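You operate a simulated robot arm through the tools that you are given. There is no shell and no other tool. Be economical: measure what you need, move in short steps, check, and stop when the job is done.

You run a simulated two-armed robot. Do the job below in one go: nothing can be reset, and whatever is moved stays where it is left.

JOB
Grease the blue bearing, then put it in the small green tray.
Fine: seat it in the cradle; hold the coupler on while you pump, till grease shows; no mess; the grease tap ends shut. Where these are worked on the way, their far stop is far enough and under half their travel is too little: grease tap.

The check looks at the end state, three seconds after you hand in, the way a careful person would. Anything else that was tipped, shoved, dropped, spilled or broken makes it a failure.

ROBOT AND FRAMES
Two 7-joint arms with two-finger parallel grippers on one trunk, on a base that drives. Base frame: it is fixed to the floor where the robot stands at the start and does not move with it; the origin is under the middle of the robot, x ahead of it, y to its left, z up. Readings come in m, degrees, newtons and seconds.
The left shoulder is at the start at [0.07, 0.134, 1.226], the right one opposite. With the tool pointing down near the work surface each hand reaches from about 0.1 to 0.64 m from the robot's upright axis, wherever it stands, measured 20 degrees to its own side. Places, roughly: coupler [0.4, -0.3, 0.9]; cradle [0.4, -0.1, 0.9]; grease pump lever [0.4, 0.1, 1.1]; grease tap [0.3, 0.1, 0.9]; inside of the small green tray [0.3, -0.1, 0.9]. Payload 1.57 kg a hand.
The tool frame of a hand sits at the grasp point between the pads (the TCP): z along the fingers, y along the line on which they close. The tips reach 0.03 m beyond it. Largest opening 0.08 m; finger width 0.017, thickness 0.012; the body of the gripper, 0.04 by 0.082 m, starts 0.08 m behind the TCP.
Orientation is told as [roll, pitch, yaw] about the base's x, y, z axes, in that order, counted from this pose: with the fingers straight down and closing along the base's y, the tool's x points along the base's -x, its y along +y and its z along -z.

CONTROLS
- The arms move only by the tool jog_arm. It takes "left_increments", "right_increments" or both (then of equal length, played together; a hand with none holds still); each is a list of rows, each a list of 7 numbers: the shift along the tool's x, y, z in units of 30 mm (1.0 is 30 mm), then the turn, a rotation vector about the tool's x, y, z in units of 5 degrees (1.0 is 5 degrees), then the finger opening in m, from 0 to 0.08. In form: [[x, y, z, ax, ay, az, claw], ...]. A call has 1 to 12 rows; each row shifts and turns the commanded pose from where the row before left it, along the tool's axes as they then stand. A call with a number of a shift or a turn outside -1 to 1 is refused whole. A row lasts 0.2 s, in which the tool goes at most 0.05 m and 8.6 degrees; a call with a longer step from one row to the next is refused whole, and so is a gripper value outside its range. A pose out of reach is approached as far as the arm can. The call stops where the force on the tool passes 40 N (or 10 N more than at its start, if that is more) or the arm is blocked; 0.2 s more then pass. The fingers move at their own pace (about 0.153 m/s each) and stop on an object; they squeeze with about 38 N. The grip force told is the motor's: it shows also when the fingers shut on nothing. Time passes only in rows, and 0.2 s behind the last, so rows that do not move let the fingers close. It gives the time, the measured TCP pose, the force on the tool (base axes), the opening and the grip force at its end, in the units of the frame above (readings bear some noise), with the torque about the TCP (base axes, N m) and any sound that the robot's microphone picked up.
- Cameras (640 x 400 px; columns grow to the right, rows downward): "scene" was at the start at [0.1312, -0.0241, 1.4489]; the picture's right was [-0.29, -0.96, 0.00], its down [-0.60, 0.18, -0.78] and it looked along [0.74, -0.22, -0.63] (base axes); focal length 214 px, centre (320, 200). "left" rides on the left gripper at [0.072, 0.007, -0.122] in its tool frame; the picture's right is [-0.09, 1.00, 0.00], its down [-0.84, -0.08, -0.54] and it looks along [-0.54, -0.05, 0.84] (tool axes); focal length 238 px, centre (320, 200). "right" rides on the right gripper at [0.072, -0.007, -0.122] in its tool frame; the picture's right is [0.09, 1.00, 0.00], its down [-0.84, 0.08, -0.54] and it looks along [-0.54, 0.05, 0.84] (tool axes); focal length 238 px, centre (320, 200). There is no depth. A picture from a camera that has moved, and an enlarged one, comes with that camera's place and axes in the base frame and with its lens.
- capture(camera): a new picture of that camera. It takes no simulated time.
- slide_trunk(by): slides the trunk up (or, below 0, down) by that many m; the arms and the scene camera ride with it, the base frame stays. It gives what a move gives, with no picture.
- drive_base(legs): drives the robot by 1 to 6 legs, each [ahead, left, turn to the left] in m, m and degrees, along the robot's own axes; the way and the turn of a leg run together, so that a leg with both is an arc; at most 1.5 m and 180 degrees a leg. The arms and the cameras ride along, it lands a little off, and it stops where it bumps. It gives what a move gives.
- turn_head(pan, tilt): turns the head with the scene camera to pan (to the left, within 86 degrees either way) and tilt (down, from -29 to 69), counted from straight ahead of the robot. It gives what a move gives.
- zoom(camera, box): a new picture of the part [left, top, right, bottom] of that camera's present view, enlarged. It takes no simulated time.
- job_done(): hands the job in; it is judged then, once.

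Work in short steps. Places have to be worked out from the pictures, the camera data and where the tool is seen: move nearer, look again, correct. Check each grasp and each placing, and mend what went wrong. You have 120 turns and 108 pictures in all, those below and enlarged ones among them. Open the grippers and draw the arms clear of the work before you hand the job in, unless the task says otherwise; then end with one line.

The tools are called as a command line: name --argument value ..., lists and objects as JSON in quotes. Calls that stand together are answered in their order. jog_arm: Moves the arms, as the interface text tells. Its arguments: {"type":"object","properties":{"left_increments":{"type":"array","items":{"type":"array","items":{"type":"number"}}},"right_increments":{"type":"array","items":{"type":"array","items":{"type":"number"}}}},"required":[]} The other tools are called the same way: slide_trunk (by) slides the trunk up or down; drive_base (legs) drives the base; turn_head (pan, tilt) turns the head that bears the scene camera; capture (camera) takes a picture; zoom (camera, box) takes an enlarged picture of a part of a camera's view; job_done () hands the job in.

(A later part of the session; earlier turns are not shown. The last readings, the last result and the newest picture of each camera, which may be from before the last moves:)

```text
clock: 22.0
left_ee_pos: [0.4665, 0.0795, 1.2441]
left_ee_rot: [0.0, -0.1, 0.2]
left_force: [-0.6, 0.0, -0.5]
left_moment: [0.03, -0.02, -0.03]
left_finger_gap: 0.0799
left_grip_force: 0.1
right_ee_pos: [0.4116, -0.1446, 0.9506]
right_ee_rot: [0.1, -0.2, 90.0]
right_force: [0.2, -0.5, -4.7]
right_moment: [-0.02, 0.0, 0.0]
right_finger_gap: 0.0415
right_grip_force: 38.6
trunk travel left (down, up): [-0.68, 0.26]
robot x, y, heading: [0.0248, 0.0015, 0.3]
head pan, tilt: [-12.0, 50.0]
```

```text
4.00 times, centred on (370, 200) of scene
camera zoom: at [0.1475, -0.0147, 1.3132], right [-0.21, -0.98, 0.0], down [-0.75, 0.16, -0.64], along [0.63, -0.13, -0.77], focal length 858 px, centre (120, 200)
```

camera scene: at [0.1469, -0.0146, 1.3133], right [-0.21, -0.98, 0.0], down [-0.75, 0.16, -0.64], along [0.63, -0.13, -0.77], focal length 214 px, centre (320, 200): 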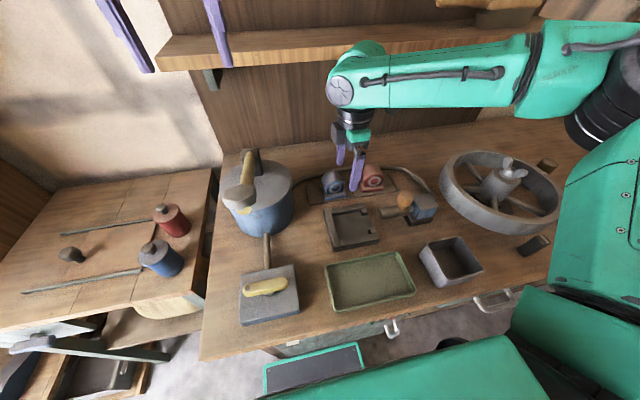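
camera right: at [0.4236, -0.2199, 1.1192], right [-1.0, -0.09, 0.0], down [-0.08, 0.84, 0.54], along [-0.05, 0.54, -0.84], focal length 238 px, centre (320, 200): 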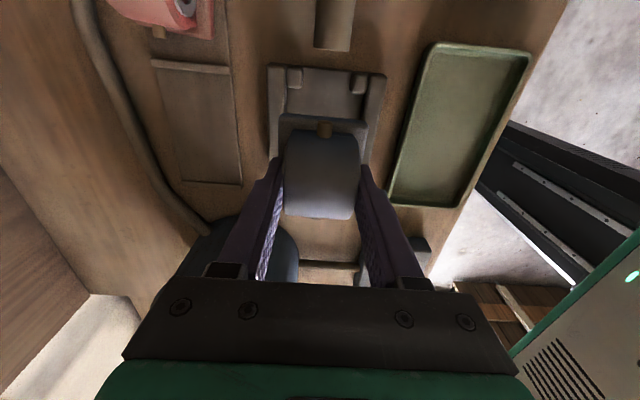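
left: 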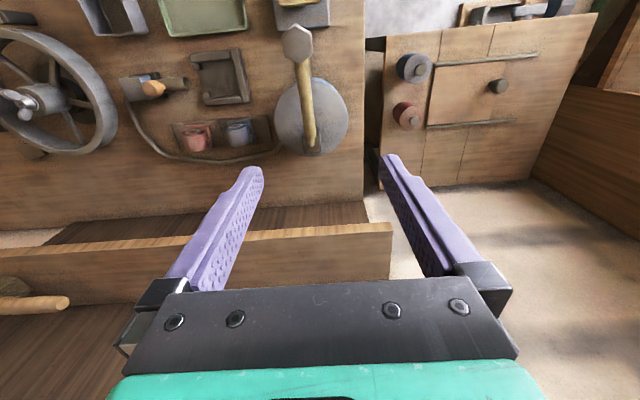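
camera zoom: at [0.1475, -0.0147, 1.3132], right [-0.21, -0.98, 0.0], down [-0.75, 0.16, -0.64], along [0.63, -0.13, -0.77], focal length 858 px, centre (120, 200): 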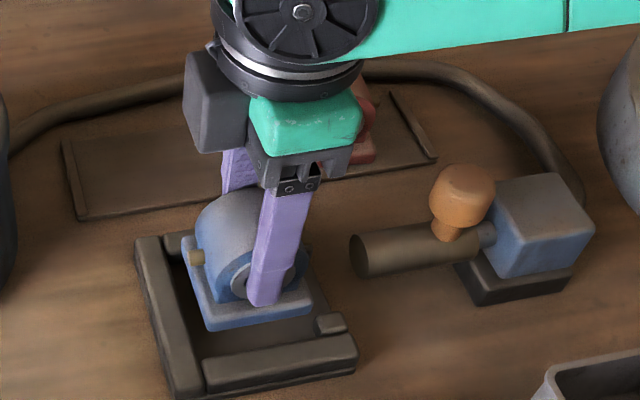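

Aligned within a few mm. Continue down in small steps, watching force.

jog_arm --right_increments '[[0, 0.06, 0.3, 0, 0, 0, 0.03], [0, 0, 0.25, 0, 0, 0, 0.03], [0, 0, 0.15, 0, 0, 0, 0.03], [0, 0, 0.1, 0, 0, 0, 0.03], [0, 0, 0, 0, 0, 0, 0.03]]'

zoom --camera "right" --box '[220, 40, 420, 240]'

zoom --camera "scene" --box '[310, 150, 430, 250]'

```text
clock: 23.2
left_ee_pos: [0.4658, 0.079, 1.2438]
left_ee_rot: [0.0, -0.1, 0.0]
left_force: [0.4, -0.6, 0.2]
left_moment: [-0.01, -0.01, -0.01]
left_finger_gap: 0.08
left_grip_force: 0.0
right_ee_pos: [0.4102, -0.1447, 0.9272]
right_ee_rot: [0.1, -0.2, 90.0]
right_force: [-1.0, -0.1, -4.1]
right_moment: [-0.01, 0.02, -0.02]
right_finger_gap: 0.042
right_grip_force: 37.7
trunk travel left (down, up): [-0.68, 0.26]
robot x, y, heading: [0.0212, -0.0007, 0.4]
head pan, tilt: [-12.0, 50.0]
```

```text
2.00 times, centred on (320, 140) of right
camera zoom: at [0.4182, -0.2183, 1.0476], right [-1.0, -0.09, 0.0], down [-0.08, 0.84, 0.54], along [-0.05, 0.54, -0.84], focal length 477 px, centre (320, 320)
```

zoom: 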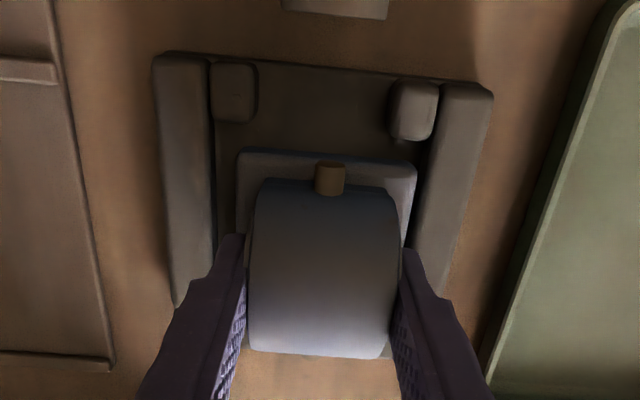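

```text
4.00 times, centred on (370, 200) of scene
camera zoom: at [0.1475, -0.0148, 1.3132], right [-0.21, -0.98, 0.0], down [-0.75, 0.16, -0.64], along [0.63, -0.13, -0.77], focal length 858 px, centre (120, 200)
```

zoom: 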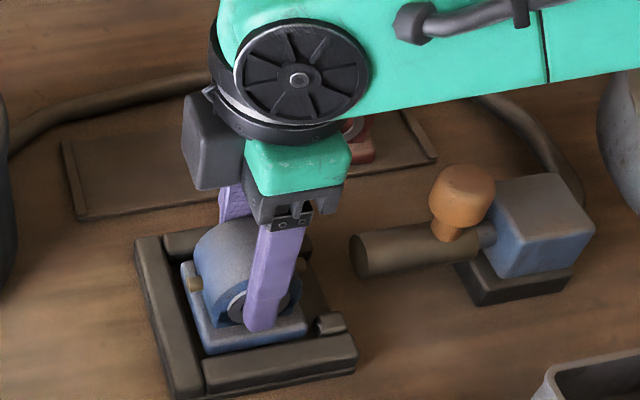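

Still free; slight x correction back and continue down until contact.

jog_arm --right_increments '[[0.03, -0.05, 0.12, 0, 0, 0, 0.03], [0, 0, 0.12, 0, 0, 0, 0.03], [0, 0, 0.1, 0, 0, 0, 0.03], [0, 0, 0, 0, 0, 0, 0.03]]'

zoom --camera "right" --box '[220, 40, 420, 240]'

zoom --camera "scene" --box '[310, 150, 430, 250]'

```text
clock: 24.2
left_ee_pos: [0.4629, 0.0797, 1.2457]
left_ee_rot: [0.0, -0.3, 0.0]
left_force: [1.3, -0.3, -0.1]
left_moment: [0.02, 0.02, 0.01]
left_finger_gap: 0.08
left_grip_force: 0.0
right_ee_pos: [0.4137, -0.1468, 0.92]
right_ee_rot: [-0.4, -0.2, 90.0]
right_force: [4.9, -6.1, 29.9]
right_moment: [0.29, 0.78, 0.1]
right_finger_gap: 0.0417
right_grip_force: 38.1
trunk travel left (down, up): [-0.68, 0.26]
robot x, y, heading: [0.0259, 0.0004, 0.4]
head pan, tilt: [-12.0, 50.0]
```

```text
2.00 times, centred on (320, 140) of right
camera zoom: at [0.4185, -0.2198, 1.0405], right [-1.0, -0.09, -0.01], down [-0.08, 0.84, 0.54], along [-0.04, 0.54, -0.84], focal length 477 px, centre (320, 320)
```

zoom: 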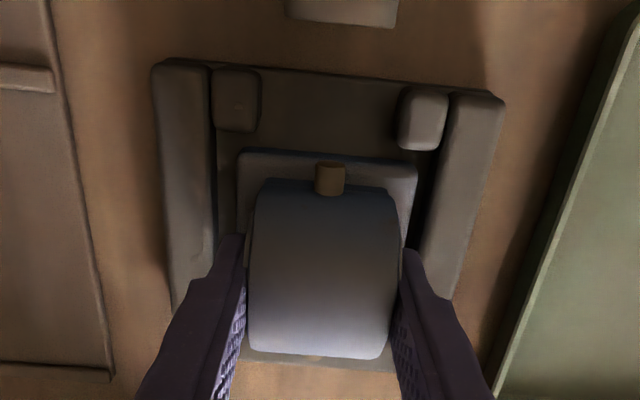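

```text
4.00 times, centred on (370, 200) of scene
camera zoom: at [0.1445, -0.015, 1.314], right [-0.21, -0.98, 0.0], down [-0.75, 0.16, -0.64], along [0.63, -0.13, -0.76], focal length 858 px, centre (120, 200)
```

zoom: 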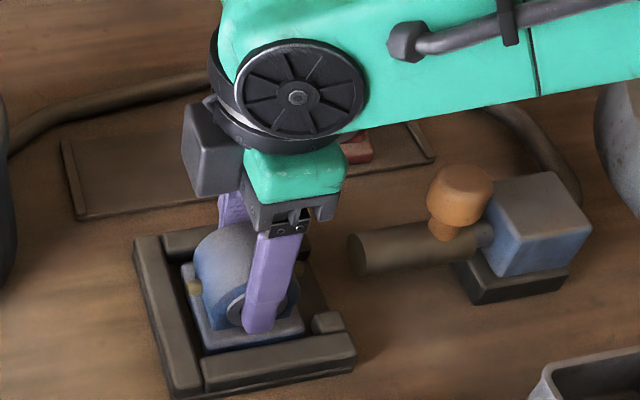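

Contact at z=0.920, consistent with the cradle floor. I ease the load, open slightly to 0.056 and rise.

jog_arm --right_increments '[[0, 0, -0.06, 0, 0, 0, 0.03], [0, 0, 0, 0, 0, 0, 0.056], [0, 0, 0, 0, 0, 0, 0.056], [0, 0, -0.5, 0, 0, 0, 0.056], [0, 0, -1, 0, 0, 0, 0.056], [0, 0, -1, 0, 0, 0, 0.056]]'

zoom --camera "right" --box '[220, 40, 420, 240]'

zoom --camera "scene" --box '[310, 150, 430, 250]'

```text
clock: 25.6
left_ee_pos: [0.465, 0.08, 1.2442]
left_ee_rot: [-0.1, -0.1, 0.1]
left_force: [0.0, 0.2, -1.3]
left_moment: [0.01, -0.02, -0.06]
left_finger_gap: 0.08
left_grip_force: 0.1
right_ee_pos: [0.4124, -0.1456, 0.9942]
right_ee_rot: [0.0, -0.1, 90.1]
right_force: [0.3, 0.1, 0.2]
right_moment: [0.0, 0.0, 0.04]
right_finger_gap: 0.056
right_grip_force: 0.1
trunk travel left (down, up): [-0.68, 0.26]
robot x, y, heading: [0.0254, 0.0012, -0.0]
head pan, tilt: [-12.0, 50.0]
```

```text
2.00 times, centred on (320, 140) of right
camera zoom: at [0.4183, -0.2185, 1.115], right [-1.0, -0.09, 0.0], down [-0.08, 0.84, 0.54], along [-0.05, 0.54, -0.84], focal length 477 px, centre (320, 320)
```

zoom: 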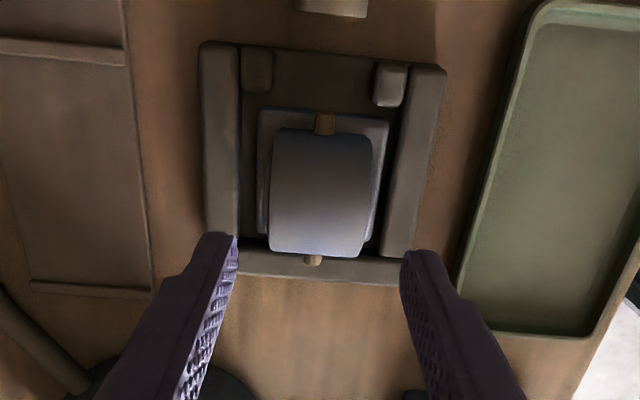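

```text
4.00 times, centred on (370, 200) of scene
camera zoom: at [0.1464, -0.0144, 1.3133], right [-0.21, -0.98, 0.0], down [-0.75, 0.16, -0.64], along [0.63, -0.13, -0.77], focal length 858 px, centre (120, 200)
```

zoom: 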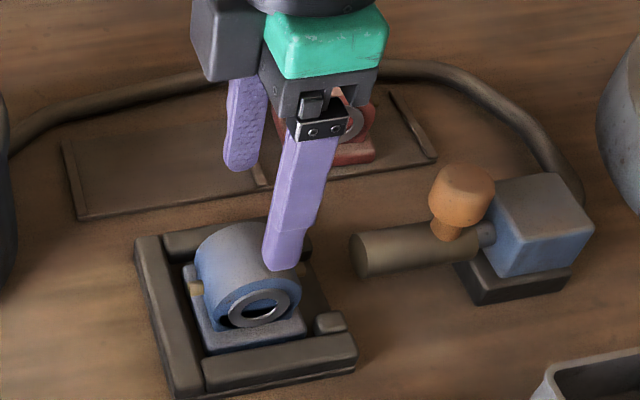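

Bearing is seated flat between the walls. Now the coupler: knob estimated at [0.410,-0.266,~0.95]. I move the right hand above it, still yaw 90, and look.

jog_arm --right_increments '[[0, 0, -1, 0, 0, 0, 0.08], [1, 0, -0.5, 0, 0, 0, 0.08], [1, 0, 0, 0, 0, 0, 0.08], [1, 0, 0, 0, 0, 0, 0.08], [1, 0, 0, 0, 0, 0, 0.08], [0, 0, 0, 0, 0, 0, 0.08]]'

capture --camera "right"

zoom --camera "scene" --box '[330, 130, 470, 240]'

```text
clock: 27.0
left_ee_pos: [0.464, 0.0809, 1.2445]
left_ee_rot: [0.0, -0.2, 0.1]
left_force: [-1.5, -0.2, 0.2]
left_moment: [-0.01, -0.01, -0.01]
left_finger_gap: 0.0799
left_grip_force: 0.1
right_ee_pos: [0.4135, -0.266, 1.0408]
right_ee_rot: [0.0, -0.1, 90.2]
right_force: [0.0, -0.7, 0.7]
right_moment: [-0.02, 0.02, 0.01]
right_finger_gap: 0.0799
right_grip_force: 0.1
trunk travel left (down, up): [-0.68, 0.26]
robot x, y, heading: [0.023, 0.0012, 0.0]
head pan, tilt: [-12.0, 50.0]
```

```text
64 pictures are left
camera right: at [0.4203, -0.3385, 1.1611], right [-1.0, -0.09, 0.0], down [-0.08, 0.84, 0.54], along [-0.05, 0.54, -0.84], focal length 238 px, centre (320, 200)
```

right: 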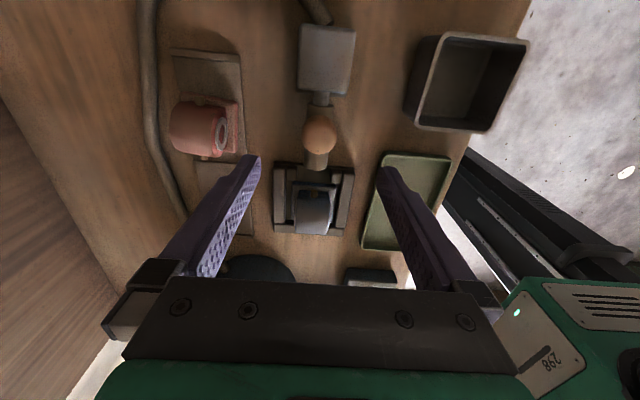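

```text
3.64 times, centred on (400, 185) of scene
camera zoom: at [0.1472, -0.014, 1.3132], right [-0.21, -0.98, 0.0], down [-0.75, 0.16, -0.64], along [0.63, -0.13, -0.77], focal length 780 px, centre (29, 254)
```

zoom: 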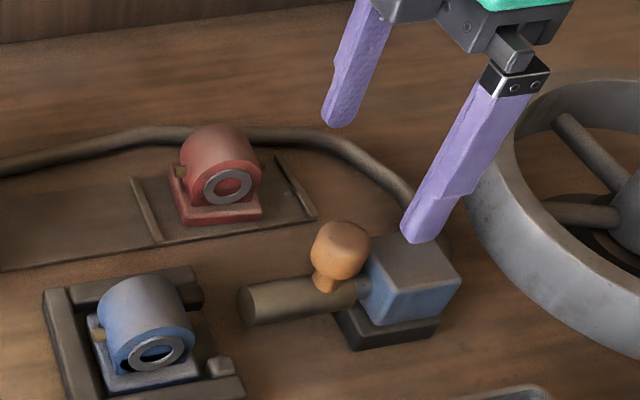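

Knob centre ≈[0.4115,-0.267,0.943]. Descend with fingers straddling it in x.

jog_arm --right_increments '[[0, 0.06, 0.8, 0, 0, 0, 0.08], [0, 0, 0.8, 0, 0, 0, 0.08], [0, 0, 0.8, 0, 0, 0, 0.08], [0, 0, 0.7, 0, 0, 0, 0.08], [0, 0, 0, 0, 0, 0, 0.08]]'

capture --camera "right"

zoom --camera "scene" --box '[330, 130, 470, 240]'

```text
clock: 28.2
left_ee_pos: [0.465, 0.0801, 1.2444]
left_ee_rot: [0.0, -0.1, 0.2]
left_force: [0.4, 1.0, -0.9]
left_moment: [-0.03, -0.01, 0.01]
left_finger_gap: 0.0799
left_grip_force: 0.1
right_ee_pos: [0.4096, -0.2647, 0.946]
right_ee_rot: [0.1, 0.0, 90.0]
right_force: [-0.4, -0.4, -1.0]
right_moment: [-0.01, 0.01, -0.01]
right_finger_gap: 0.0801
right_grip_force: 0.0
trunk travel left (down, up): [-0.68, 0.26]
robot x, y, heading: [0.0221, 0.0022, -0.0]
head pan, tilt: [-12.0, 50.0]
```

```text
62 pictures are left
camera right: at [0.4169, -0.339, 1.0669], right [-1.0, -0.09, 0.0], down [-0.08, 0.84, 0.54], along [-0.05, 0.54, -0.84], focal length 238 px, centre (320, 200)
```

right: 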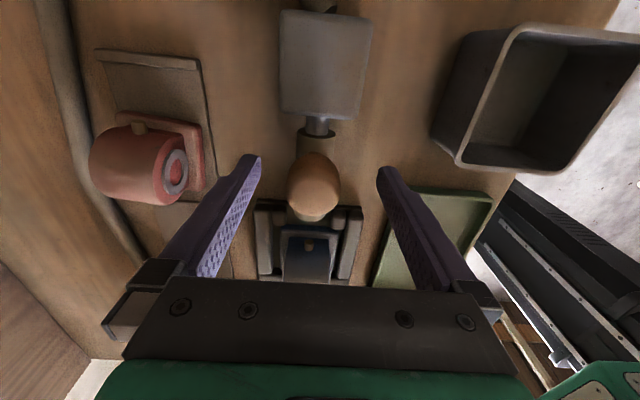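

```text
3.64 times, centred on (400, 185) of scene
camera zoom: at [0.1469, -0.0143, 1.3133], right [-0.21, -0.98, 0.0], down [-0.75, 0.16, -0.64], along [0.63, -0.13, -0.77], focal length 780 px, centre (29, 254)
```

zoom: 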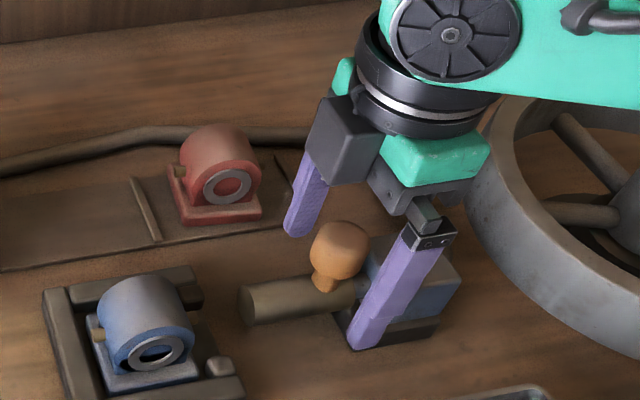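

Knob nearly centred; shift slightly (+x 3 mm, +y 4 mm) and close gently.

jog_arm --right_increments '[[-0.13, -0.1, 0.05, 0, 0, 0, 0.08], [0, 0, 0, 0, 0, 0, 0.06], [0, 0, 0, 0, 0, 0, 0.04], [0, 0, 0, 0, 0, 0, 0.02], [0, 0, 0, 0, 0, 0, 0.02]]'

capture --camera "right"

zoom --camera "scene" --box '[330, 130, 470, 240]'

```text
clock: 29.4
left_ee_pos: [0.4669, 0.0794, 1.244]
left_ee_rot: [0.0, 0.0, 0.2]
left_force: [-0.2, -0.1, 0.4]
left_moment: [-0.02, -0.03, 0.0]
left_finger_gap: 0.0801
left_grip_force: 0.1
right_ee_pos: [0.415, -0.2608, 0.9451]
right_ee_rot: [-0.1, -0.1, 90.1]
right_force: [6.4, -1.7, 3.8]
right_moment: [-0.08, -0.19, 0.01]
right_finger_gap: 0.032
right_grip_force: 40.4
trunk travel left (down, up): [-0.68, 0.26]
robot x, y, heading: [0.0246, 0.0019, 0.4]
head pan, tilt: [-12.0, 50.0]
```

```text
60 pictures are left
camera right: at [0.4211, -0.3347, 1.0652], right [-1.0, -0.09, 0.0], down [-0.08, 0.84, 0.54], along [-0.05, 0.54, -0.84], focal length 238 px, centre (320, 200)
```

right: 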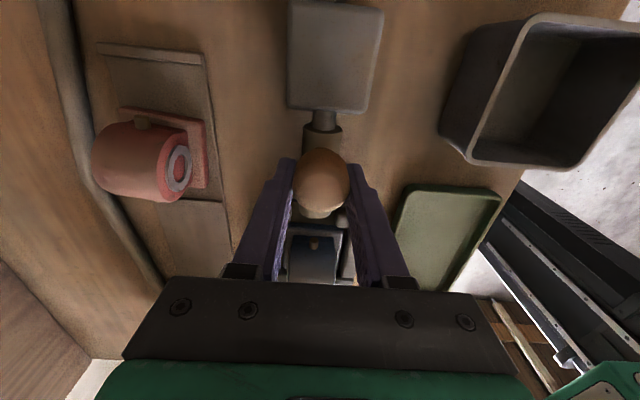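

```text
3.64 times, centred on (400, 185) of scene
camera zoom: at [0.1484, -0.0147, 1.3132], right [-0.21, -0.98, 0.0], down [-0.75, 0.16, -0.64], along [0.63, -0.13, -0.77], focal length 780 px, centre (29, 254)
```

zoom: 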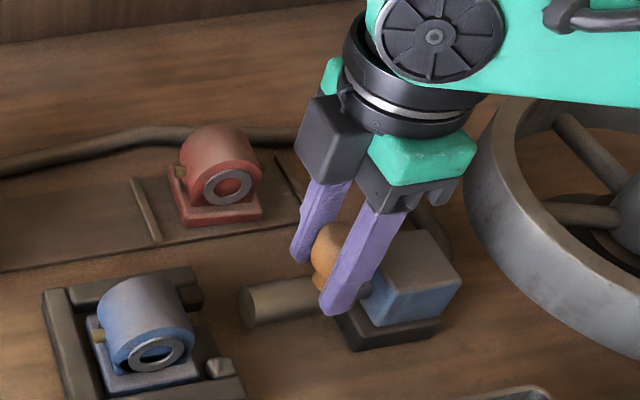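

Knob gripped. Push the coupler toward the bearing (+y) in small steps, watching force.

jog_arm --right_increments '[[-0.2, 0, 0, 0, 0, 0, 0.02], [-0.2, 0, 0, 0, 0, 0, 0.02], [-0.2, 0, 0, 0, 0, 0, 0.02], [0, 0, 0, 0, 0, 0, 0.02]]'

zoom --camera "scene" --box '[330, 130, 470, 240]'

```text
clock: 30.4
left_ee_pos: [0.4662, 0.0798, 1.2447]
left_ee_rot: [-0.1, 0.0, 0.2]
left_force: [-0.3, 0.3, 0.1]
left_moment: [0.0, 0.0, 0.0]
left_finger_gap: 0.0798
left_grip_force: 0.0
right_ee_pos: [0.415, -0.2439, 0.9449]
right_ee_rot: [0.0, 0.0, 90.0]
right_force: [11.3, -5.1, 15.3]
right_moment: [-0.1, 0.52, 0.06]
right_finger_gap: 0.0318
right_grip_force: 40.3
trunk travel left (down, up): [-0.68, 0.26]
robot x, y, heading: [0.0233, -0.0012, 0.0]
head pan, tilt: [-12.0, 50.0]
```

```text
3.64 times, centred on (400, 185) of scene
camera zoom: at [0.1482, -0.0147, 1.3133], right [-0.21, -0.98, 0.0], down [-0.75, 0.16, -0.64], along [0.63, -0.13, -0.77], focal length 780 px, centre (29, 254)
```

zoom: 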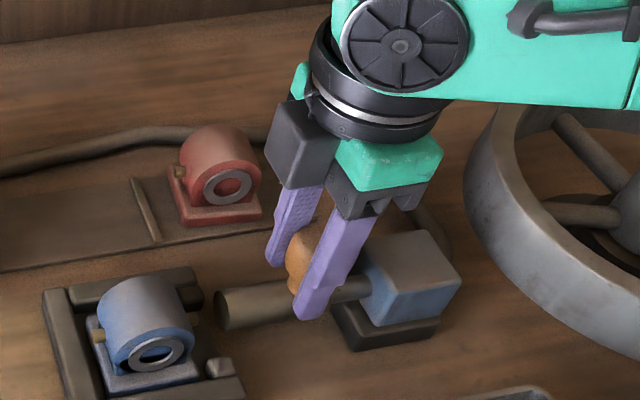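

The coupler slides out. I relieve the side loads (x, z) slightly and keep pushing.

jog_arm --right_increments '[[-0.15, -0.05, -0.05, 0, 0, 0, 0.02], [-0.15, 0, 0, 0, 0, 0, 0.02], [-0.15, 0, 0, 0, 0, 0, 0.02], [0, 0, 0, 0, 0, 0, 0.02]]'

zoom --camera "scene" --box '[320, 150, 430, 240]'

```text
clock: 31.4
left_ee_pos: [0.4663, 0.0776, 1.2443]
left_ee_rot: [-0.1, 0.1, 0.1]
left_force: [0.2, -0.2, -0.1]
left_moment: [0.01, 0.02, 0.0]
left_finger_gap: 0.0801
left_grip_force: 0.3
right_ee_pos: [0.4146, -0.233, 0.9431]
right_ee_rot: [0.4, -0.2, 90.0]
right_force: [-0.5, -5.4, -7.5]
right_moment: [-1.02, -0.42, 0.02]
right_finger_gap: 0.0319
right_grip_force: 40.3
trunk travel left (down, up): [-0.68, 0.26]
robot x, y, heading: [0.0224, 0.0007, -0.0]
head pan, tilt: [-12.0, 50.0]
```

```text
4.44 times, centred on (375, 195) of scene
camera zoom: at [0.1478, -0.0165, 1.313], right [-0.21, -0.98, 0.0], down [-0.75, 0.16, -0.64], along [0.63, -0.13, -0.77], focal length 953 px, centre (76, 222)
```

zoom: 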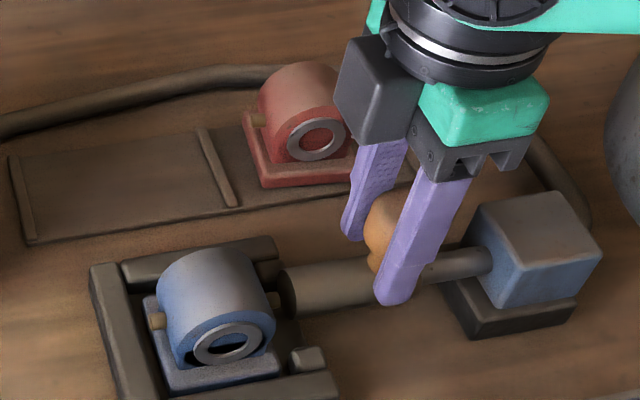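

The barrel mouth is now right at the stub; push on in finer steps.

jog_arm --right_increments '[[-0.1, 0, 0, 0, 0, 0, 0.02], [-0.1, 0, 0, 0, 0, 0, 0.02], [-0.1, 0, 0, 0, 0, 0, 0.02], [0, 0, 0, 0, 0, 0, 0.02]]'

zoom --camera "scene" --box '[330, 180, 410, 240]'

capture --camera "right"

```text
clock: 32.4
left_ee_pos: [0.466, 0.0761, 1.245]
left_ee_rot: [0.1, -0.1, 0.3]
left_force: [1.2, -0.3, 0.2]
left_moment: [-0.01, -0.03, 0.03]
left_finger_gap: 0.0797
left_grip_force: 0.1
right_ee_pos: [0.4153, -0.2249, 0.9442]
right_ee_rot: [0.2, -0.3, 90.0]
right_force: [-7.2, -6.2, -17.7]
right_moment: [-0.63, -0.41, -0.08]
right_finger_gap: 0.0314
right_grip_force: 40.5
trunk travel left (down, up): [-0.68, 0.26]
robot x, y, heading: [0.0227, 0.0015, -0.1]
head pan, tilt: [-12.0, 50.0]
```

```text
6.67 times, centred on (370, 210) of scene
camera zoom: at [0.1475, -0.0178, 1.313], right [-0.21, -0.98, 0.0], down [-0.75, 0.16, -0.64], along [0.63, -0.13, -0.77], focal length 1430 px, centre (-13, 133)
```

zoom: 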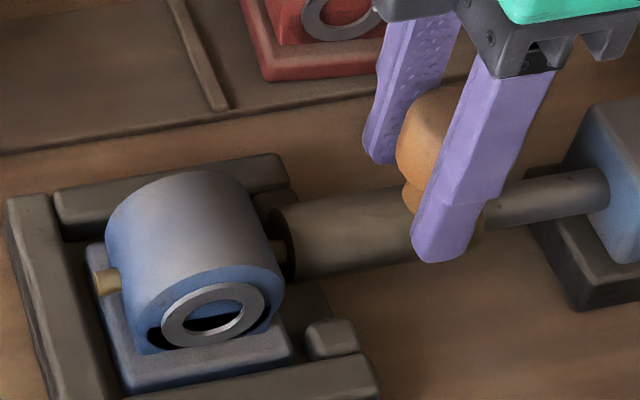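

```text
55 pictures are left
camera right: at [0.4217, -0.2983, 1.065], right [-1.0, -0.09, 0.0], down [-0.08, 0.83, 0.55], along [-0.05, 0.54, -0.84], focal length 238 px, centre (320, 200)
```

right: 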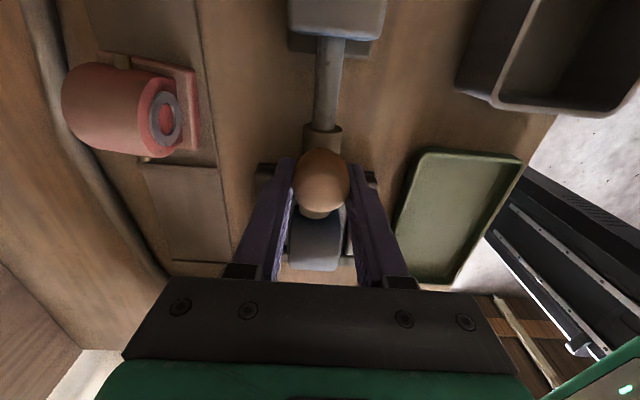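

The stub is entering the barrel mouth. Relieve the upward pull and push until the y force rises.

jog_arm --right_increments '[[-0.1, 0.03, 0.05, 0, 0, 0, 0.02], [-0.1, 0, 0, 0, 0, 0, 0.02], [0, 0, 0, 0, 0, 0, 0.02]]'

zoom --camera "scene" --box '[330, 180, 410, 240]'

```text
clock: 33.2
left_ee_pos: [0.463, 0.072, 1.2448]
left_ee_rot: [0.1, -0.2, 0.1]
left_force: [0.5, -0.4, -0.1]
left_moment: [0.02, 0.01, 0.0]
left_finger_gap: 0.0798
left_grip_force: 0.0
right_ee_pos: [0.414, -0.2224, 0.9442]
right_ee_rot: [-0.2, -0.3, 90.0]
right_force: [-0.9, -24.1, 8.9]
right_moment: [-0.23, 0.58, -0.07]
right_finger_gap: 0.0317
right_grip_force: 40.7
trunk travel left (down, up): [-0.68, 0.26]
robot x, y, heading: [0.0273, 0.0018, 0.0]
head pan, tilt: [-12.0, 50.0]
```

```text
6.67 times, centred on (370, 210) of scene
camera zoom: at [0.1457, -0.0213, 1.3136], right [-0.21, -0.98, -0.01], down [-0.75, 0.16, -0.64], along [0.63, -0.13, -0.77], focal length 1430 px, centre (-13, 133)
```

zoom: 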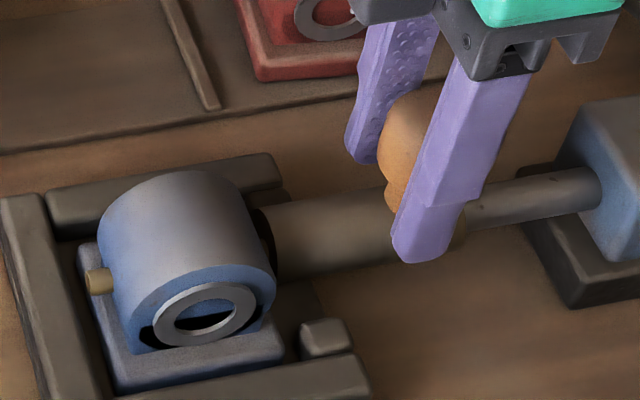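

Coupler is seated (24 N against it); right hand holds. Now bring the left hand over the tap: first back to x≈0.28 at height, and look.

jog_arm --left_increments '[[1, -0.1, 0, 0, 0, 0, 0.08], [1, -0.1, 0, 0, 0, 0, 0.08], [1, -0.1, 0, 0, 0, 0, 0.08], [1, -0.1, 0, 0, 0, 0, 0.08], [1, -0.1, 0, 0, 0, 0, 0.08], [0.8, 0, 0, 0, 0, 0, 0.08]]'

capture --camera "left"

capture --camera "scene"

```text
clock: 34.6
left_ee_pos: [0.2897, 0.063, 1.2437]
left_ee_rot: [0.0, -0.1, 0.2]
left_force: [-0.3, 0.4, 1.2]
left_moment: [-0.01, 0.05, -0.04]
left_finger_gap: 0.0802
left_grip_force: 0.2
right_ee_pos: [0.4146, -0.2151, 0.9417]
right_ee_rot: [0.2, -0.3, 90.1]
right_force: [2.1, -6.0, 1.7]
right_moment: [-0.18, -0.37, 0.05]
right_finger_gap: 0.0285
right_grip_force: 38.4
trunk travel left (down, up): [-0.68, 0.26]
robot x, y, heading: [0.0244, 0.0014, 0.5]
head pan, tilt: [-12.0, 50.0]
```

```text
53 pictures are left
camera left: at [0.2183, 0.0716, 1.3672], right [0.09, 1.0, 0.0], down [0.84, -0.07, 0.54], along [0.54, -0.05, -0.84], focal length 238 px, centre (320, 200)
```

left: 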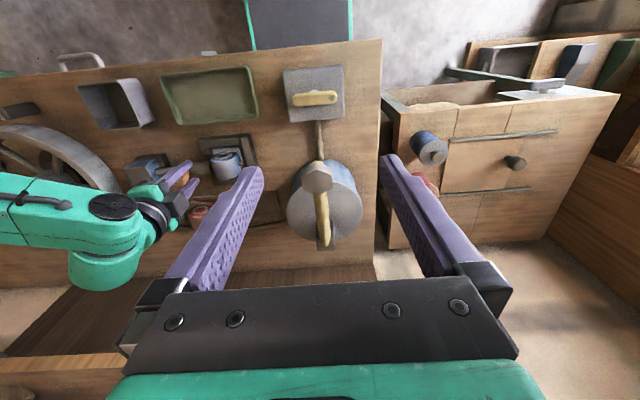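

```text
52 pictures are left
camera scene: at [0.1477, -0.0153, 1.3128], right [-0.21, -0.98, 0.0], down [-0.75, 0.16, -0.64], along [0.63, -0.13, -0.77], focal length 214 px, centre (320, 200)
```

scene: 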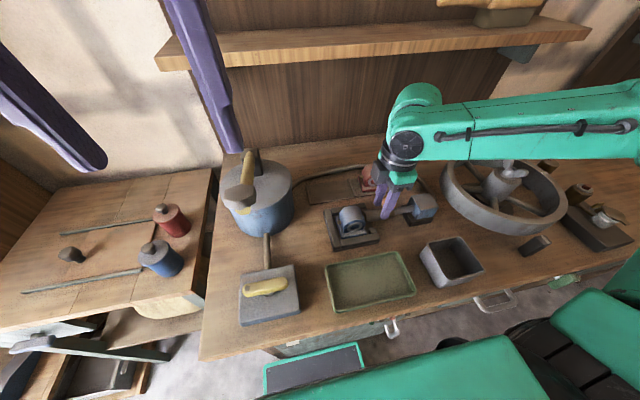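

The right hand crept forward and the gap shrank — maybe it slipped along the knob. Check the coupler closely.

zoom --camera "scene" --box '[330, 170, 430, 250]'

zoom --camera "right" --box '[220, 60, 420, 280]'

```text
5.00 times, centred on (380, 210) of scene
camera zoom: at [0.1477, -0.0153, 1.3128], right [-0.21, -0.98, 0.0], down [-0.75, 0.16, -0.64], along [0.63, -0.13, -0.77], focal length 1072 px, centre (20, 150)
```

zoom: 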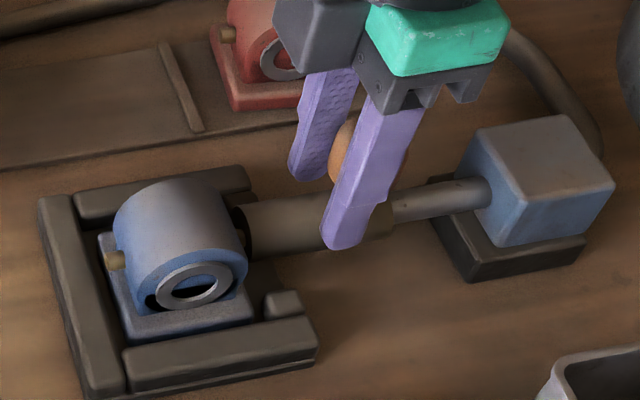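

```text
1.82 times, centred on (320, 170) of right
camera zoom: at [0.4216, -0.2888, 1.063], right [-1.0, -0.09, 0.0], down [-0.08, 0.83, 0.55], along [-0.05, 0.54, -0.84], focal length 433 px, centre (320, 254)
```

zoom: 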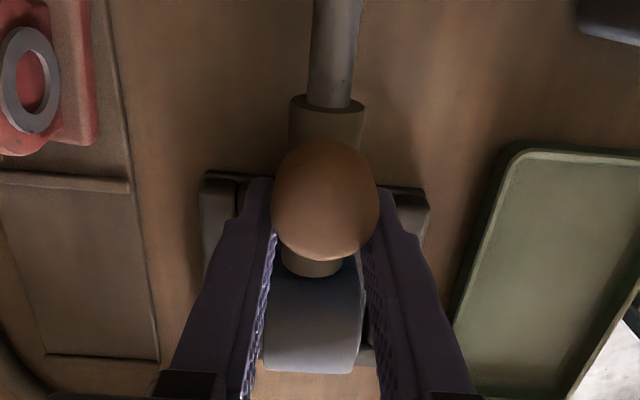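

The fingers slipped forward on the rounded knob. I bring the coupler back gently, open, and re-grip centred on the knob and lower, around knob and barrel.

jog_arm --right_increments '[[0.25, 0, 0, 0, 0, 0, 0.02], [0.3, 0, 0, 0, 0, 0, 0.02], [0.3, 0, 0, 0, 0, 0, 0.02], [0.3, 0, 0, 0, 0, 0, 0.02], [0.2, 0, 0, 0, 0, 0, 0.02], [0, 0, 0, 0, 0, 0, 0.08], [0, 0, 0, 0, 0, 0, 0.08], [0, 0, 0, 0, 0, 0, 0.08]]'

zoom --camera "right" --box '[200, 40, 440, 280]'

```text
clock: 36.4
left_ee_pos: [0.2889, 0.0634, 1.2451]
left_ee_rot: [-0.1, -0.1, 0.1]
left_force: [0.3, -0.5, 0.2]
left_moment: [-0.01, 0.01, 0.02]
left_finger_gap: 0.08
left_grip_force: 0.1
right_ee_pos: [0.4137, -0.2563, 0.9455]
right_ee_rot: [-0.1, 0.0, 90.0]
right_force: [-1.0, 1.4, 0.2]
right_moment: [0.0, -0.01, 0.01]
right_finger_gap: 0.0799
right_grip_force: 0.0
trunk travel left (down, up): [-0.68, 0.26]
robot x, y, heading: [0.0221, -0.0004, -0.0]
head pan, tilt: [-12.0, 50.0]
```

```text
1.67 times, centred on (320, 160) of right
camera zoom: at [0.4209, -0.3293, 1.0662], right [-1.0, -0.09, 0.0], down [-0.08, 0.84, 0.54], along [-0.05, 0.54, -0.84], focal length 397 px, centre (320, 267)
```

zoom: 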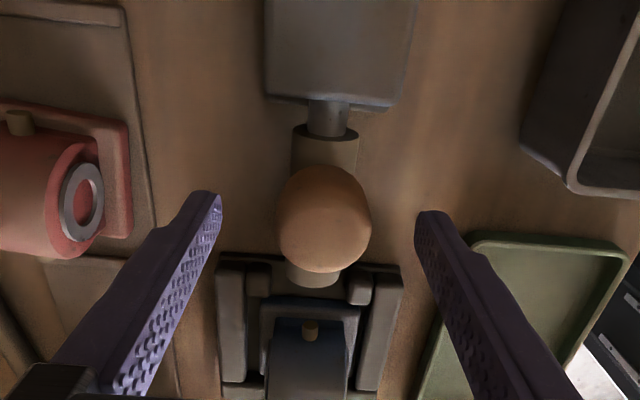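

Knob centre y≈-0.270. Move there, lower to z≈0.923, close.

jog_arm --right_increments '[[0.47, 0.05, 0, 0, 0, 0, 0.08], [0, 0, 0.4, 0, 0, 0, 0.08], [0, 0, 0.33, 0, 0, 0, 0.08], [0, 0, 0, 0, 0, 0, 0.06], [0, 0, 0, 0, 0, 0, 0.04], [0, 0, 0, 0, 0, 0, 0.02], [0, 0, 0, 0, 0, 0, 0.02]]'

zoom --camera "right" --box '[200, 40, 440, 280]'

zoom --camera "scene" --box '[330, 150, 450, 250]'

```text
clock: 38.0
left_ee_pos: [0.2915, 0.0633, 1.2443]
left_ee_rot: [-0.1, 0.0, 0.1]
left_force: [-0.5, -0.1, -0.7]
left_moment: [0.0, -0.06, -0.02]
left_finger_gap: 0.0801
left_grip_force: 0.1
right_ee_pos: [0.4147, -0.2707, 0.9215]
right_ee_rot: [0.0, -0.1, 90.0]
right_force: [9.0, -1.9, 3.6]
right_moment: [-0.2, 0.03, -0.02]
right_finger_gap: 0.0315
right_grip_force: 40.4
trunk travel left (down, up): [-0.68, 0.26]
robot x, y, heading: [0.0234, 0.002, -0.1]
head pan, tilt: [-12.0, 50.0]
```

```text
1.67 times, centred on (320, 160) of right
camera zoom: at [0.4211, -0.3444, 1.0438], right [-1.0, -0.09, 0.0], down [-0.08, 0.84, 0.54], along [-0.05, 0.54, -0.84], focal length 397 px, centre (320, 267)
```

zoom: 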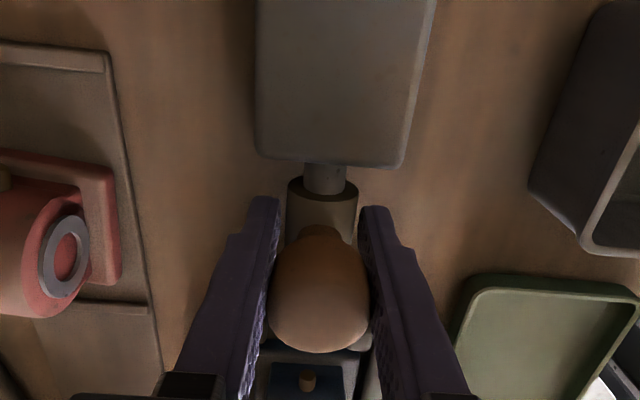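

```text
4.00 times, centred on (390, 200) of scene
camera zoom: at [0.149, -0.0147, 1.3131], right [-0.21, -0.98, 0.0], down [-0.75, 0.16, -0.64], along [0.63, -0.13, -0.77], focal length 858 px, centre (40, 200)
```

zoom: 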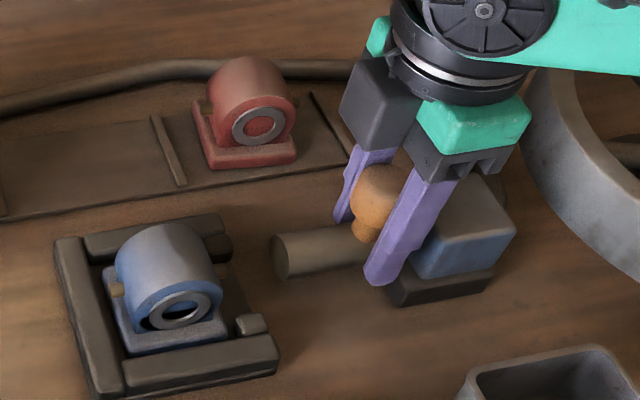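

Good flat grip on barrel and knob. Push again +y in steps.

jog_arm --right_increments '[[-0.25, -0.05, 0, 0, 0, 0, 0.02], [-0.25, 0, 0, 0, 0, 0, 0.02], [-0.25, 0, 0, 0, 0, 0, 0.02], [-0.25, 0, 0, 0, 0, 0, 0.02], [0, 0, 0, 0, 0, 0, 0.02]]'

jog_arm --right_increments '[[-0.12, 0, 0, 0, 0, 0, 0.02], [-0.12, 0, 0, 0, 0, 0, 0.02], [0, 0, 0, 0, 0, 0, 0.02], [0, 0, 0, 0, 0, 0, 0.02]]'

zoom --camera "scene" --box '[330, 170, 430, 250]'

```text
clock: 39.2
left_ee_pos: [0.2883, 0.0653, 1.2459]
left_ee_rot: [-0.1, -0.2, 0.1]
left_force: [0.4, 0.3, 0.6]
left_moment: [-0.03, 0.01, 0.0]
left_finger_gap: 0.0801
left_grip_force: 0.0
right_ee_pos: [0.4145, -0.2412, 0.9228]
right_ee_rot: [-0.2, -0.1, 90.1]
right_force: [6.3, -6.3, 23.7]
right_moment: [0.22, 0.46, -0.12]
right_finger_gap: 0.0314
right_grip_force: 40.6
trunk travel left (down, up): [-0.68, 0.26]
robot x, y, heading: [0.0236, 0.0019, -0.1]
head pan, tilt: [-12.0, 50.0]
```

```text
clock: 40.2
left_ee_pos: [0.2896, 0.065, 1.2443]
left_ee_rot: [-0.1, -0.1, 0.1]
left_force: [-0.6, -0.8, 1.4]
left_moment: [-0.01, 0.0, 0.0]
left_finger_gap: 0.0799
left_grip_force: 0.1
right_ee_pos: [0.4148, -0.2326, 0.9212]
right_ee_rot: [-0.2, -0.1, 90.1]
right_force: [14.2, -6.9, 33.2]
right_moment: [0.68, 0.48, 0.01]
right_finger_gap: 0.0316
right_grip_force: 40.9
trunk travel left (down, up): [-0.68, 0.26]
robot x, y, heading: [0.0248, 0.0016, 0.1]
head pan, tilt: [-12.0, 50.0]
```

```text
5.00 times, centred on (380, 210) of scene
camera zoom: at [0.1467, -0.0142, 1.3134], right [-0.21, -0.98, 0.0], down [-0.75, 0.16, -0.64], along [0.63, -0.13, -0.77], focal length 1072 px, centre (20, 150)
```

zoom: 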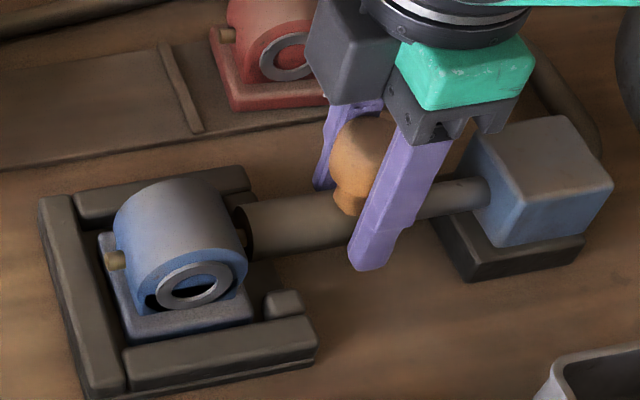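

Vertical and x loads are high; relieve them and push the last few mm.

jog_arm --right_increments '[[0, -0.06, -0.07, 0, 0, 0, 0.02], [-0.1, 0, 0, 0, 0, 0, 0.02], [-0.06, 0, 0, 0, 0, 0, 0.02], [0, 0, 0, 0, 0, 0, 0.02], [0, 0, 0, 0, 0, 0, 0.02]]'

zoom --camera "scene" --box '[330, 170, 430, 250]'

```text
clock: 41.4
left_ee_pos: [0.2896, 0.0622, 1.2439]
left_ee_rot: [0.1, -0.1, 0.2]
left_force: [-0.7, 0.0, 0.2]
left_moment: [0.04, -0.01, 0.01]
left_finger_gap: 0.0799
left_grip_force: 0.1
right_ee_pos: [0.4148, -0.2314, 0.9217]
right_ee_rot: [0.4, -0.2, 90.0]
right_force: [-6.3, -6.6, -12.2]
right_moment: [-0.99, -0.62, -0.04]
right_finger_gap: 0.0316
right_grip_force: 40.5
trunk travel left (down, up): [-0.68, 0.26]
robot x, y, heading: [0.0196, -0.001, 0.0]
head pan, tilt: [-12.0, 50.0]
```

```text
5.00 times, centred on (380, 210) of scene
camera zoom: at [0.1466, -0.0172, 1.313], right [-0.21, -0.98, 0.0], down [-0.75, 0.16, -0.64], along [0.63, -0.13, -0.77], focal length 1072 px, centre (20, 150)
```

zoom: 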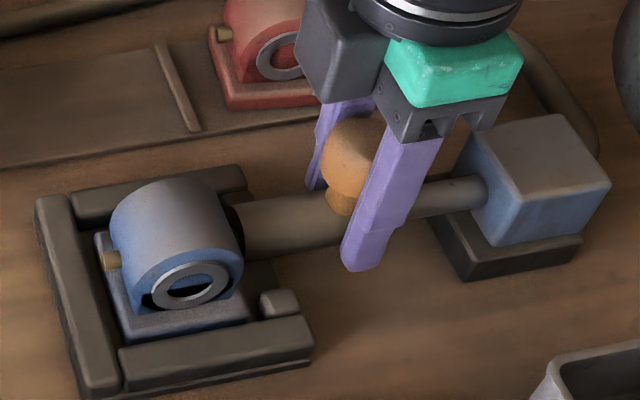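

Barrel covers the stub. Push a bit further until contact force shows.

jog_arm --right_increments '[[-0.1, 0.02, 0.03, 0, 0, 0, 0.02], [-0.06, 0, 0, 0, 0, 0, 0.02], [0, 0, 0, 0, 0, 0, 0.02], [0, 0, 0, 0, 0, 0, 0.02]]'

zoom --camera "scene" --box '[330, 170, 430, 250]'

```text
clock: 42.4
left_ee_pos: [0.289, 0.056, 1.2452]
left_ee_rot: [0.3, 0.0, 0.1]
left_force: [-0.2, -0.3, -0.4]
left_moment: [-0.01, 0.0, 0.02]
left_finger_gap: 0.08
left_grip_force: 0.0
right_ee_pos: [0.4145, -0.2314, 0.9205]
right_ee_rot: [0.2, -0.4, 90.0]
right_force: [-7.0, -25.7, -12.1]
right_moment: [0.2, -0.46, 0.01]
right_finger_gap: 0.0314
right_grip_force: 40.5
trunk travel left (down, up): [-0.68, 0.26]
robot x, y, heading: [0.0253, -0.0013, 0.1]
head pan, tilt: [-12.0, 50.0]
```

```text
5.00 times, centred on (380, 210) of scene
camera zoom: at [0.1464, -0.0232, 1.3131], right [-0.21, -0.98, -0.01], down [-0.75, 0.16, -0.64], along [0.63, -0.13, -0.77], focal length 1072 px, centre (20, 150)
```

zoom: 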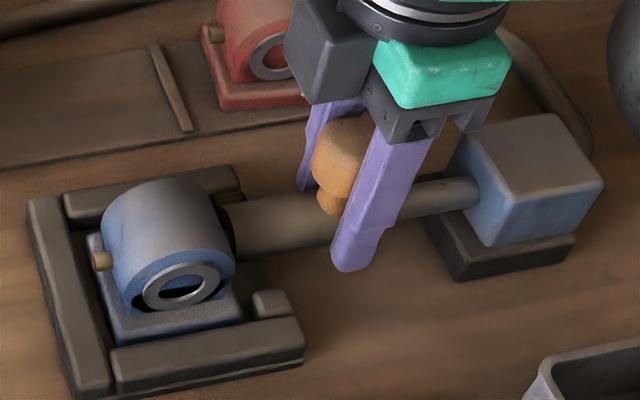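

Seated firmly (25 N). I ease 2 mm-equivalent of push, and inspect the tap with the left camera.

jog_arm --right_increments '[[0.06, 0, 0, 0, 0, 0, 0.02], [0, 0, 0, 0, 0, 0, 0.02]]' --left_increments '[[0, 0, 1, 0, 0, 0, 0.08], [0, 0, 1, 0, 0, 0, 0.08]]'

zoom --camera "left" --box '[250, 30, 390, 130]'

zoom --camera "scene" --box '[220, 130, 320, 340]'

```text
clock: 43.0
left_ee_pos: [0.2897, 0.0572, 1.1862]
left_ee_rot: [0.3, -0.1, 0.1]
left_force: [-0.1, 0.4, 0.1]
left_moment: [-0.03, 0.02, 0.01]
left_finger_gap: 0.0802
left_grip_force: 0.0
right_ee_pos: [0.414, -0.2307, 0.9211]
right_ee_rot: [0.2, -0.4, 90.0]
right_force: [-7.7, -20.8, -13.0]
right_moment: [0.53, -0.27, 0.05]
right_finger_gap: 0.0318
right_grip_force: 40.1
trunk travel left (down, up): [-0.68, 0.26]
robot x, y, heading: [0.0195, 0.0006, 0.2]
head pan, tilt: [-12.0, 50.0]
```

```text
4.00 times, centred on (320, 80) of left
camera zoom: at [0.2179, 0.064, 1.3081], right [0.09, 1.0, 0.0], down [0.84, -0.08, 0.54], along [0.54, -0.04, -0.84], focal length 953 px, centre (320, 680)
```

zoom: 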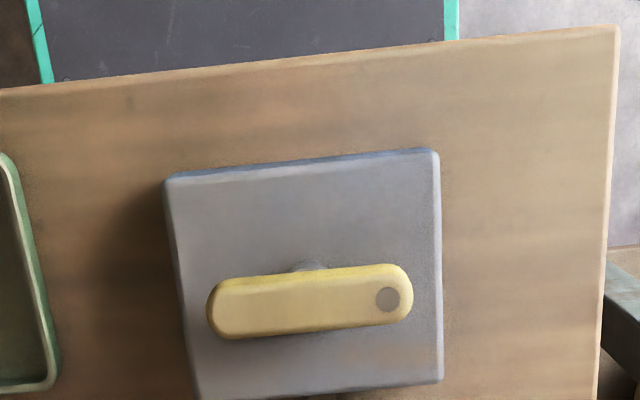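

```text
1.90 times, centred on (270, 235) of scene
camera zoom: at [0.1465, -0.0219, 1.3132], right [-0.21, -0.98, -0.01], down [-0.75, 0.16, -0.64], along [0.63, -0.13, -0.77], focal length 408 px, centre (415, 133)
```

zoom: 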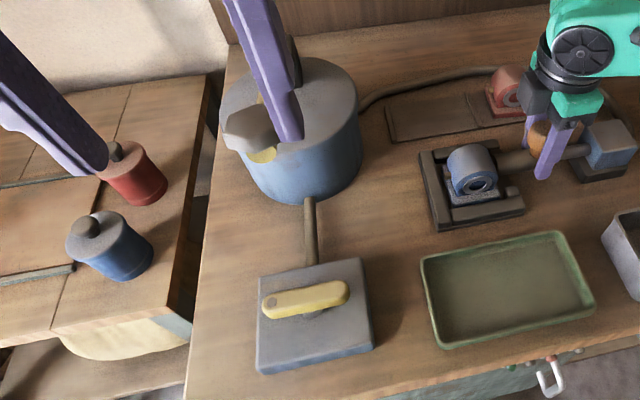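

The tap handle is a bar ≈[0.295,0.057], along y, top z≈0.918, turning about its middle; the pump lever's hex end overhangs at x≈0.34. So I'll push the handle with closed fingertips with the hand leaned back. First retract, tilt 20°, close.

jog_arm --left_increments '[[0.6, -0.2, 0, 0, -1, 0, 0.04], [0.6, -0.2, 0, 0, -1, 0, 0], [0.6, -0.2, 0, 0, -1, 0, 0], [0.3, -0.2, 0, 0, -1, 0, 0], [0, 0, 0, 0, 0, 0, 0]]'

capture --camera "left"

```text
clock: 43.6
left_ee_pos: [0.2617, 0.0507, 1.1852]
left_ee_rot: [-0.1, -8.4, 0.7]
left_force: [-0.1, -0.2, -0.1]
left_moment: [0.02, -0.01, -0.01]
left_finger_gap: 0.0002
left_grip_force: 21.4
right_ee_pos: [0.4142, -0.2295, 0.9213]
right_ee_rot: [0.3, 0.0, 89.8]
right_force: [-1.5, -15.3, -4.4]
right_moment: [-0.14, -0.1, -0.14]
right_finger_gap: 0.0319
right_grip_force: 40.3
trunk travel left (down, up): [-0.68, 0.26]
robot x, y, heading: [0.0223, -0.0004, -0.0]
head pan, tilt: [-12.0, 50.0]
stopped in row 3 (left hand): the force on the tool passed its limit (the readings are from after the stop); the commanded pose is now the measured one
```

```text
41 pictures are left
camera left: at [0.1736, 0.0572, 1.2955], right [0.08, 1.0, 0.01], down [0.75, -0.07, 0.66], along [0.66, -0.04, -0.75], focal length 238 px, centre (320, 200)
```

left: 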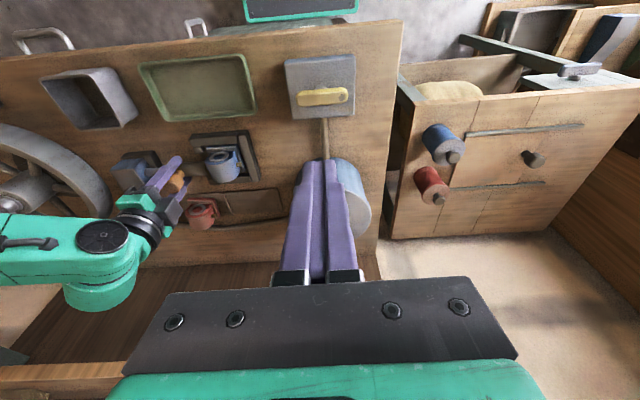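

It stopped at a force spike (perhaps the fingers snapping shut); nothing is near. I continue more gently.

jog_arm --left_increments '[[0.3, -0.15, 0, 0, -0.6, 0, 0], [0.3, -0.15, 0, 0, -0.6, 0, 0], [0.3, -0.15, 0, 0, -0.6, 0, 0], [0.2, -0.15, 0, 0, -0.5, 0, 0], [0, 0, 0, 0, 0, 0, 0]]'

```text
clock: 44.0
left_ee_pos: [0.2609, 0.0505, 1.1839]
left_ee_rot: [-0.9, -9.0, 1.7]
left_force: [0.5, -0.1, 0.3]
left_moment: [0.03, 0.0, -0.03]
left_finger_gap: 0.0
left_grip_force: 21.3
right_ee_pos: [0.4151, -0.2304, 0.9218]
right_ee_rot: [0.4, 0.1, 89.8]
right_force: [-0.3, -10.2, -2.9]
right_moment: [0.59, -0.29, 0.02]
right_finger_gap: 0.0317
right_grip_force: 40.1
trunk travel left (down, up): [-0.68, 0.26]
robot x, y, heading: [0.0215, -0.0003, 0.0]
head pan, tilt: [-12.0, 50.0]
stopped in row 1 (left hand): the force on the tool passed its limit (the readings are from after the stop); the commanded pose is now the measured one
```

Leaning back is blocked (wrist against the torso). With a vertical hand at yaw 0 and x ≤ 0.29 there is still room before the lever, so I straighten and descend by the −y end of the handle.

jog_arm --left_increments '[[-0.3, -0.2, 0, -0.09, 0.9, 0.17, 0], [-0.2, -0.2, 0, -0.09, 0.9, 0.17, 0], [0, -0.15, 0, 0, 0, 0, 0], [0, 0, 0, 0, 0, 0, 0]]'

capture --camera "scene"

```text
clock: 45.0
left_ee_pos: [0.276, 0.0332, 1.1847]
left_ee_rot: [0.3, -0.2, -0.2]
left_force: [0.2, -0.2, -0.5]
left_moment: [-0.02, 0.03, 0.03]
left_finger_gap: 0.0
left_grip_force: 21.5
right_ee_pos: [0.4152, -0.231, 0.9204]
right_ee_rot: [0.2, 0.1, 89.9]
right_force: [-1.2, -13.3, -1.0]
right_moment: [-0.73, -0.24, -0.07]
right_finger_gap: 0.0316
right_grip_force: 40.4
trunk travel left (down, up): [-0.68, 0.26]
robot x, y, heading: [0.0231, -0.0015, 0.2]
head pan, tilt: [-12.0, 50.0]
```

```text
40 pictures are left
camera scene: at [0.1469, -0.0189, 1.3132], right [-0.21, -0.98, 0.0], down [-0.75, 0.16, -0.64], along [0.63, -0.13, -0.77], focal length 214 px, centre (320, 200)
```

scene: 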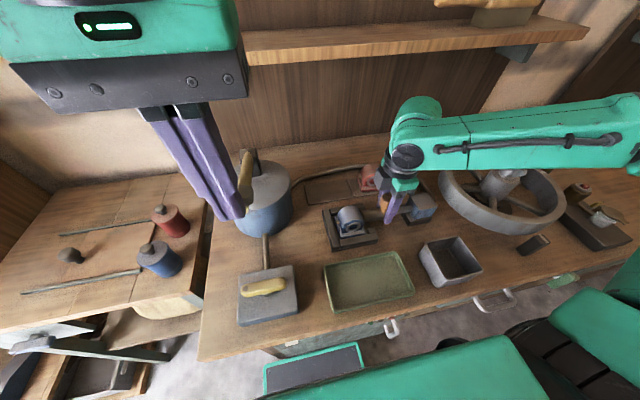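

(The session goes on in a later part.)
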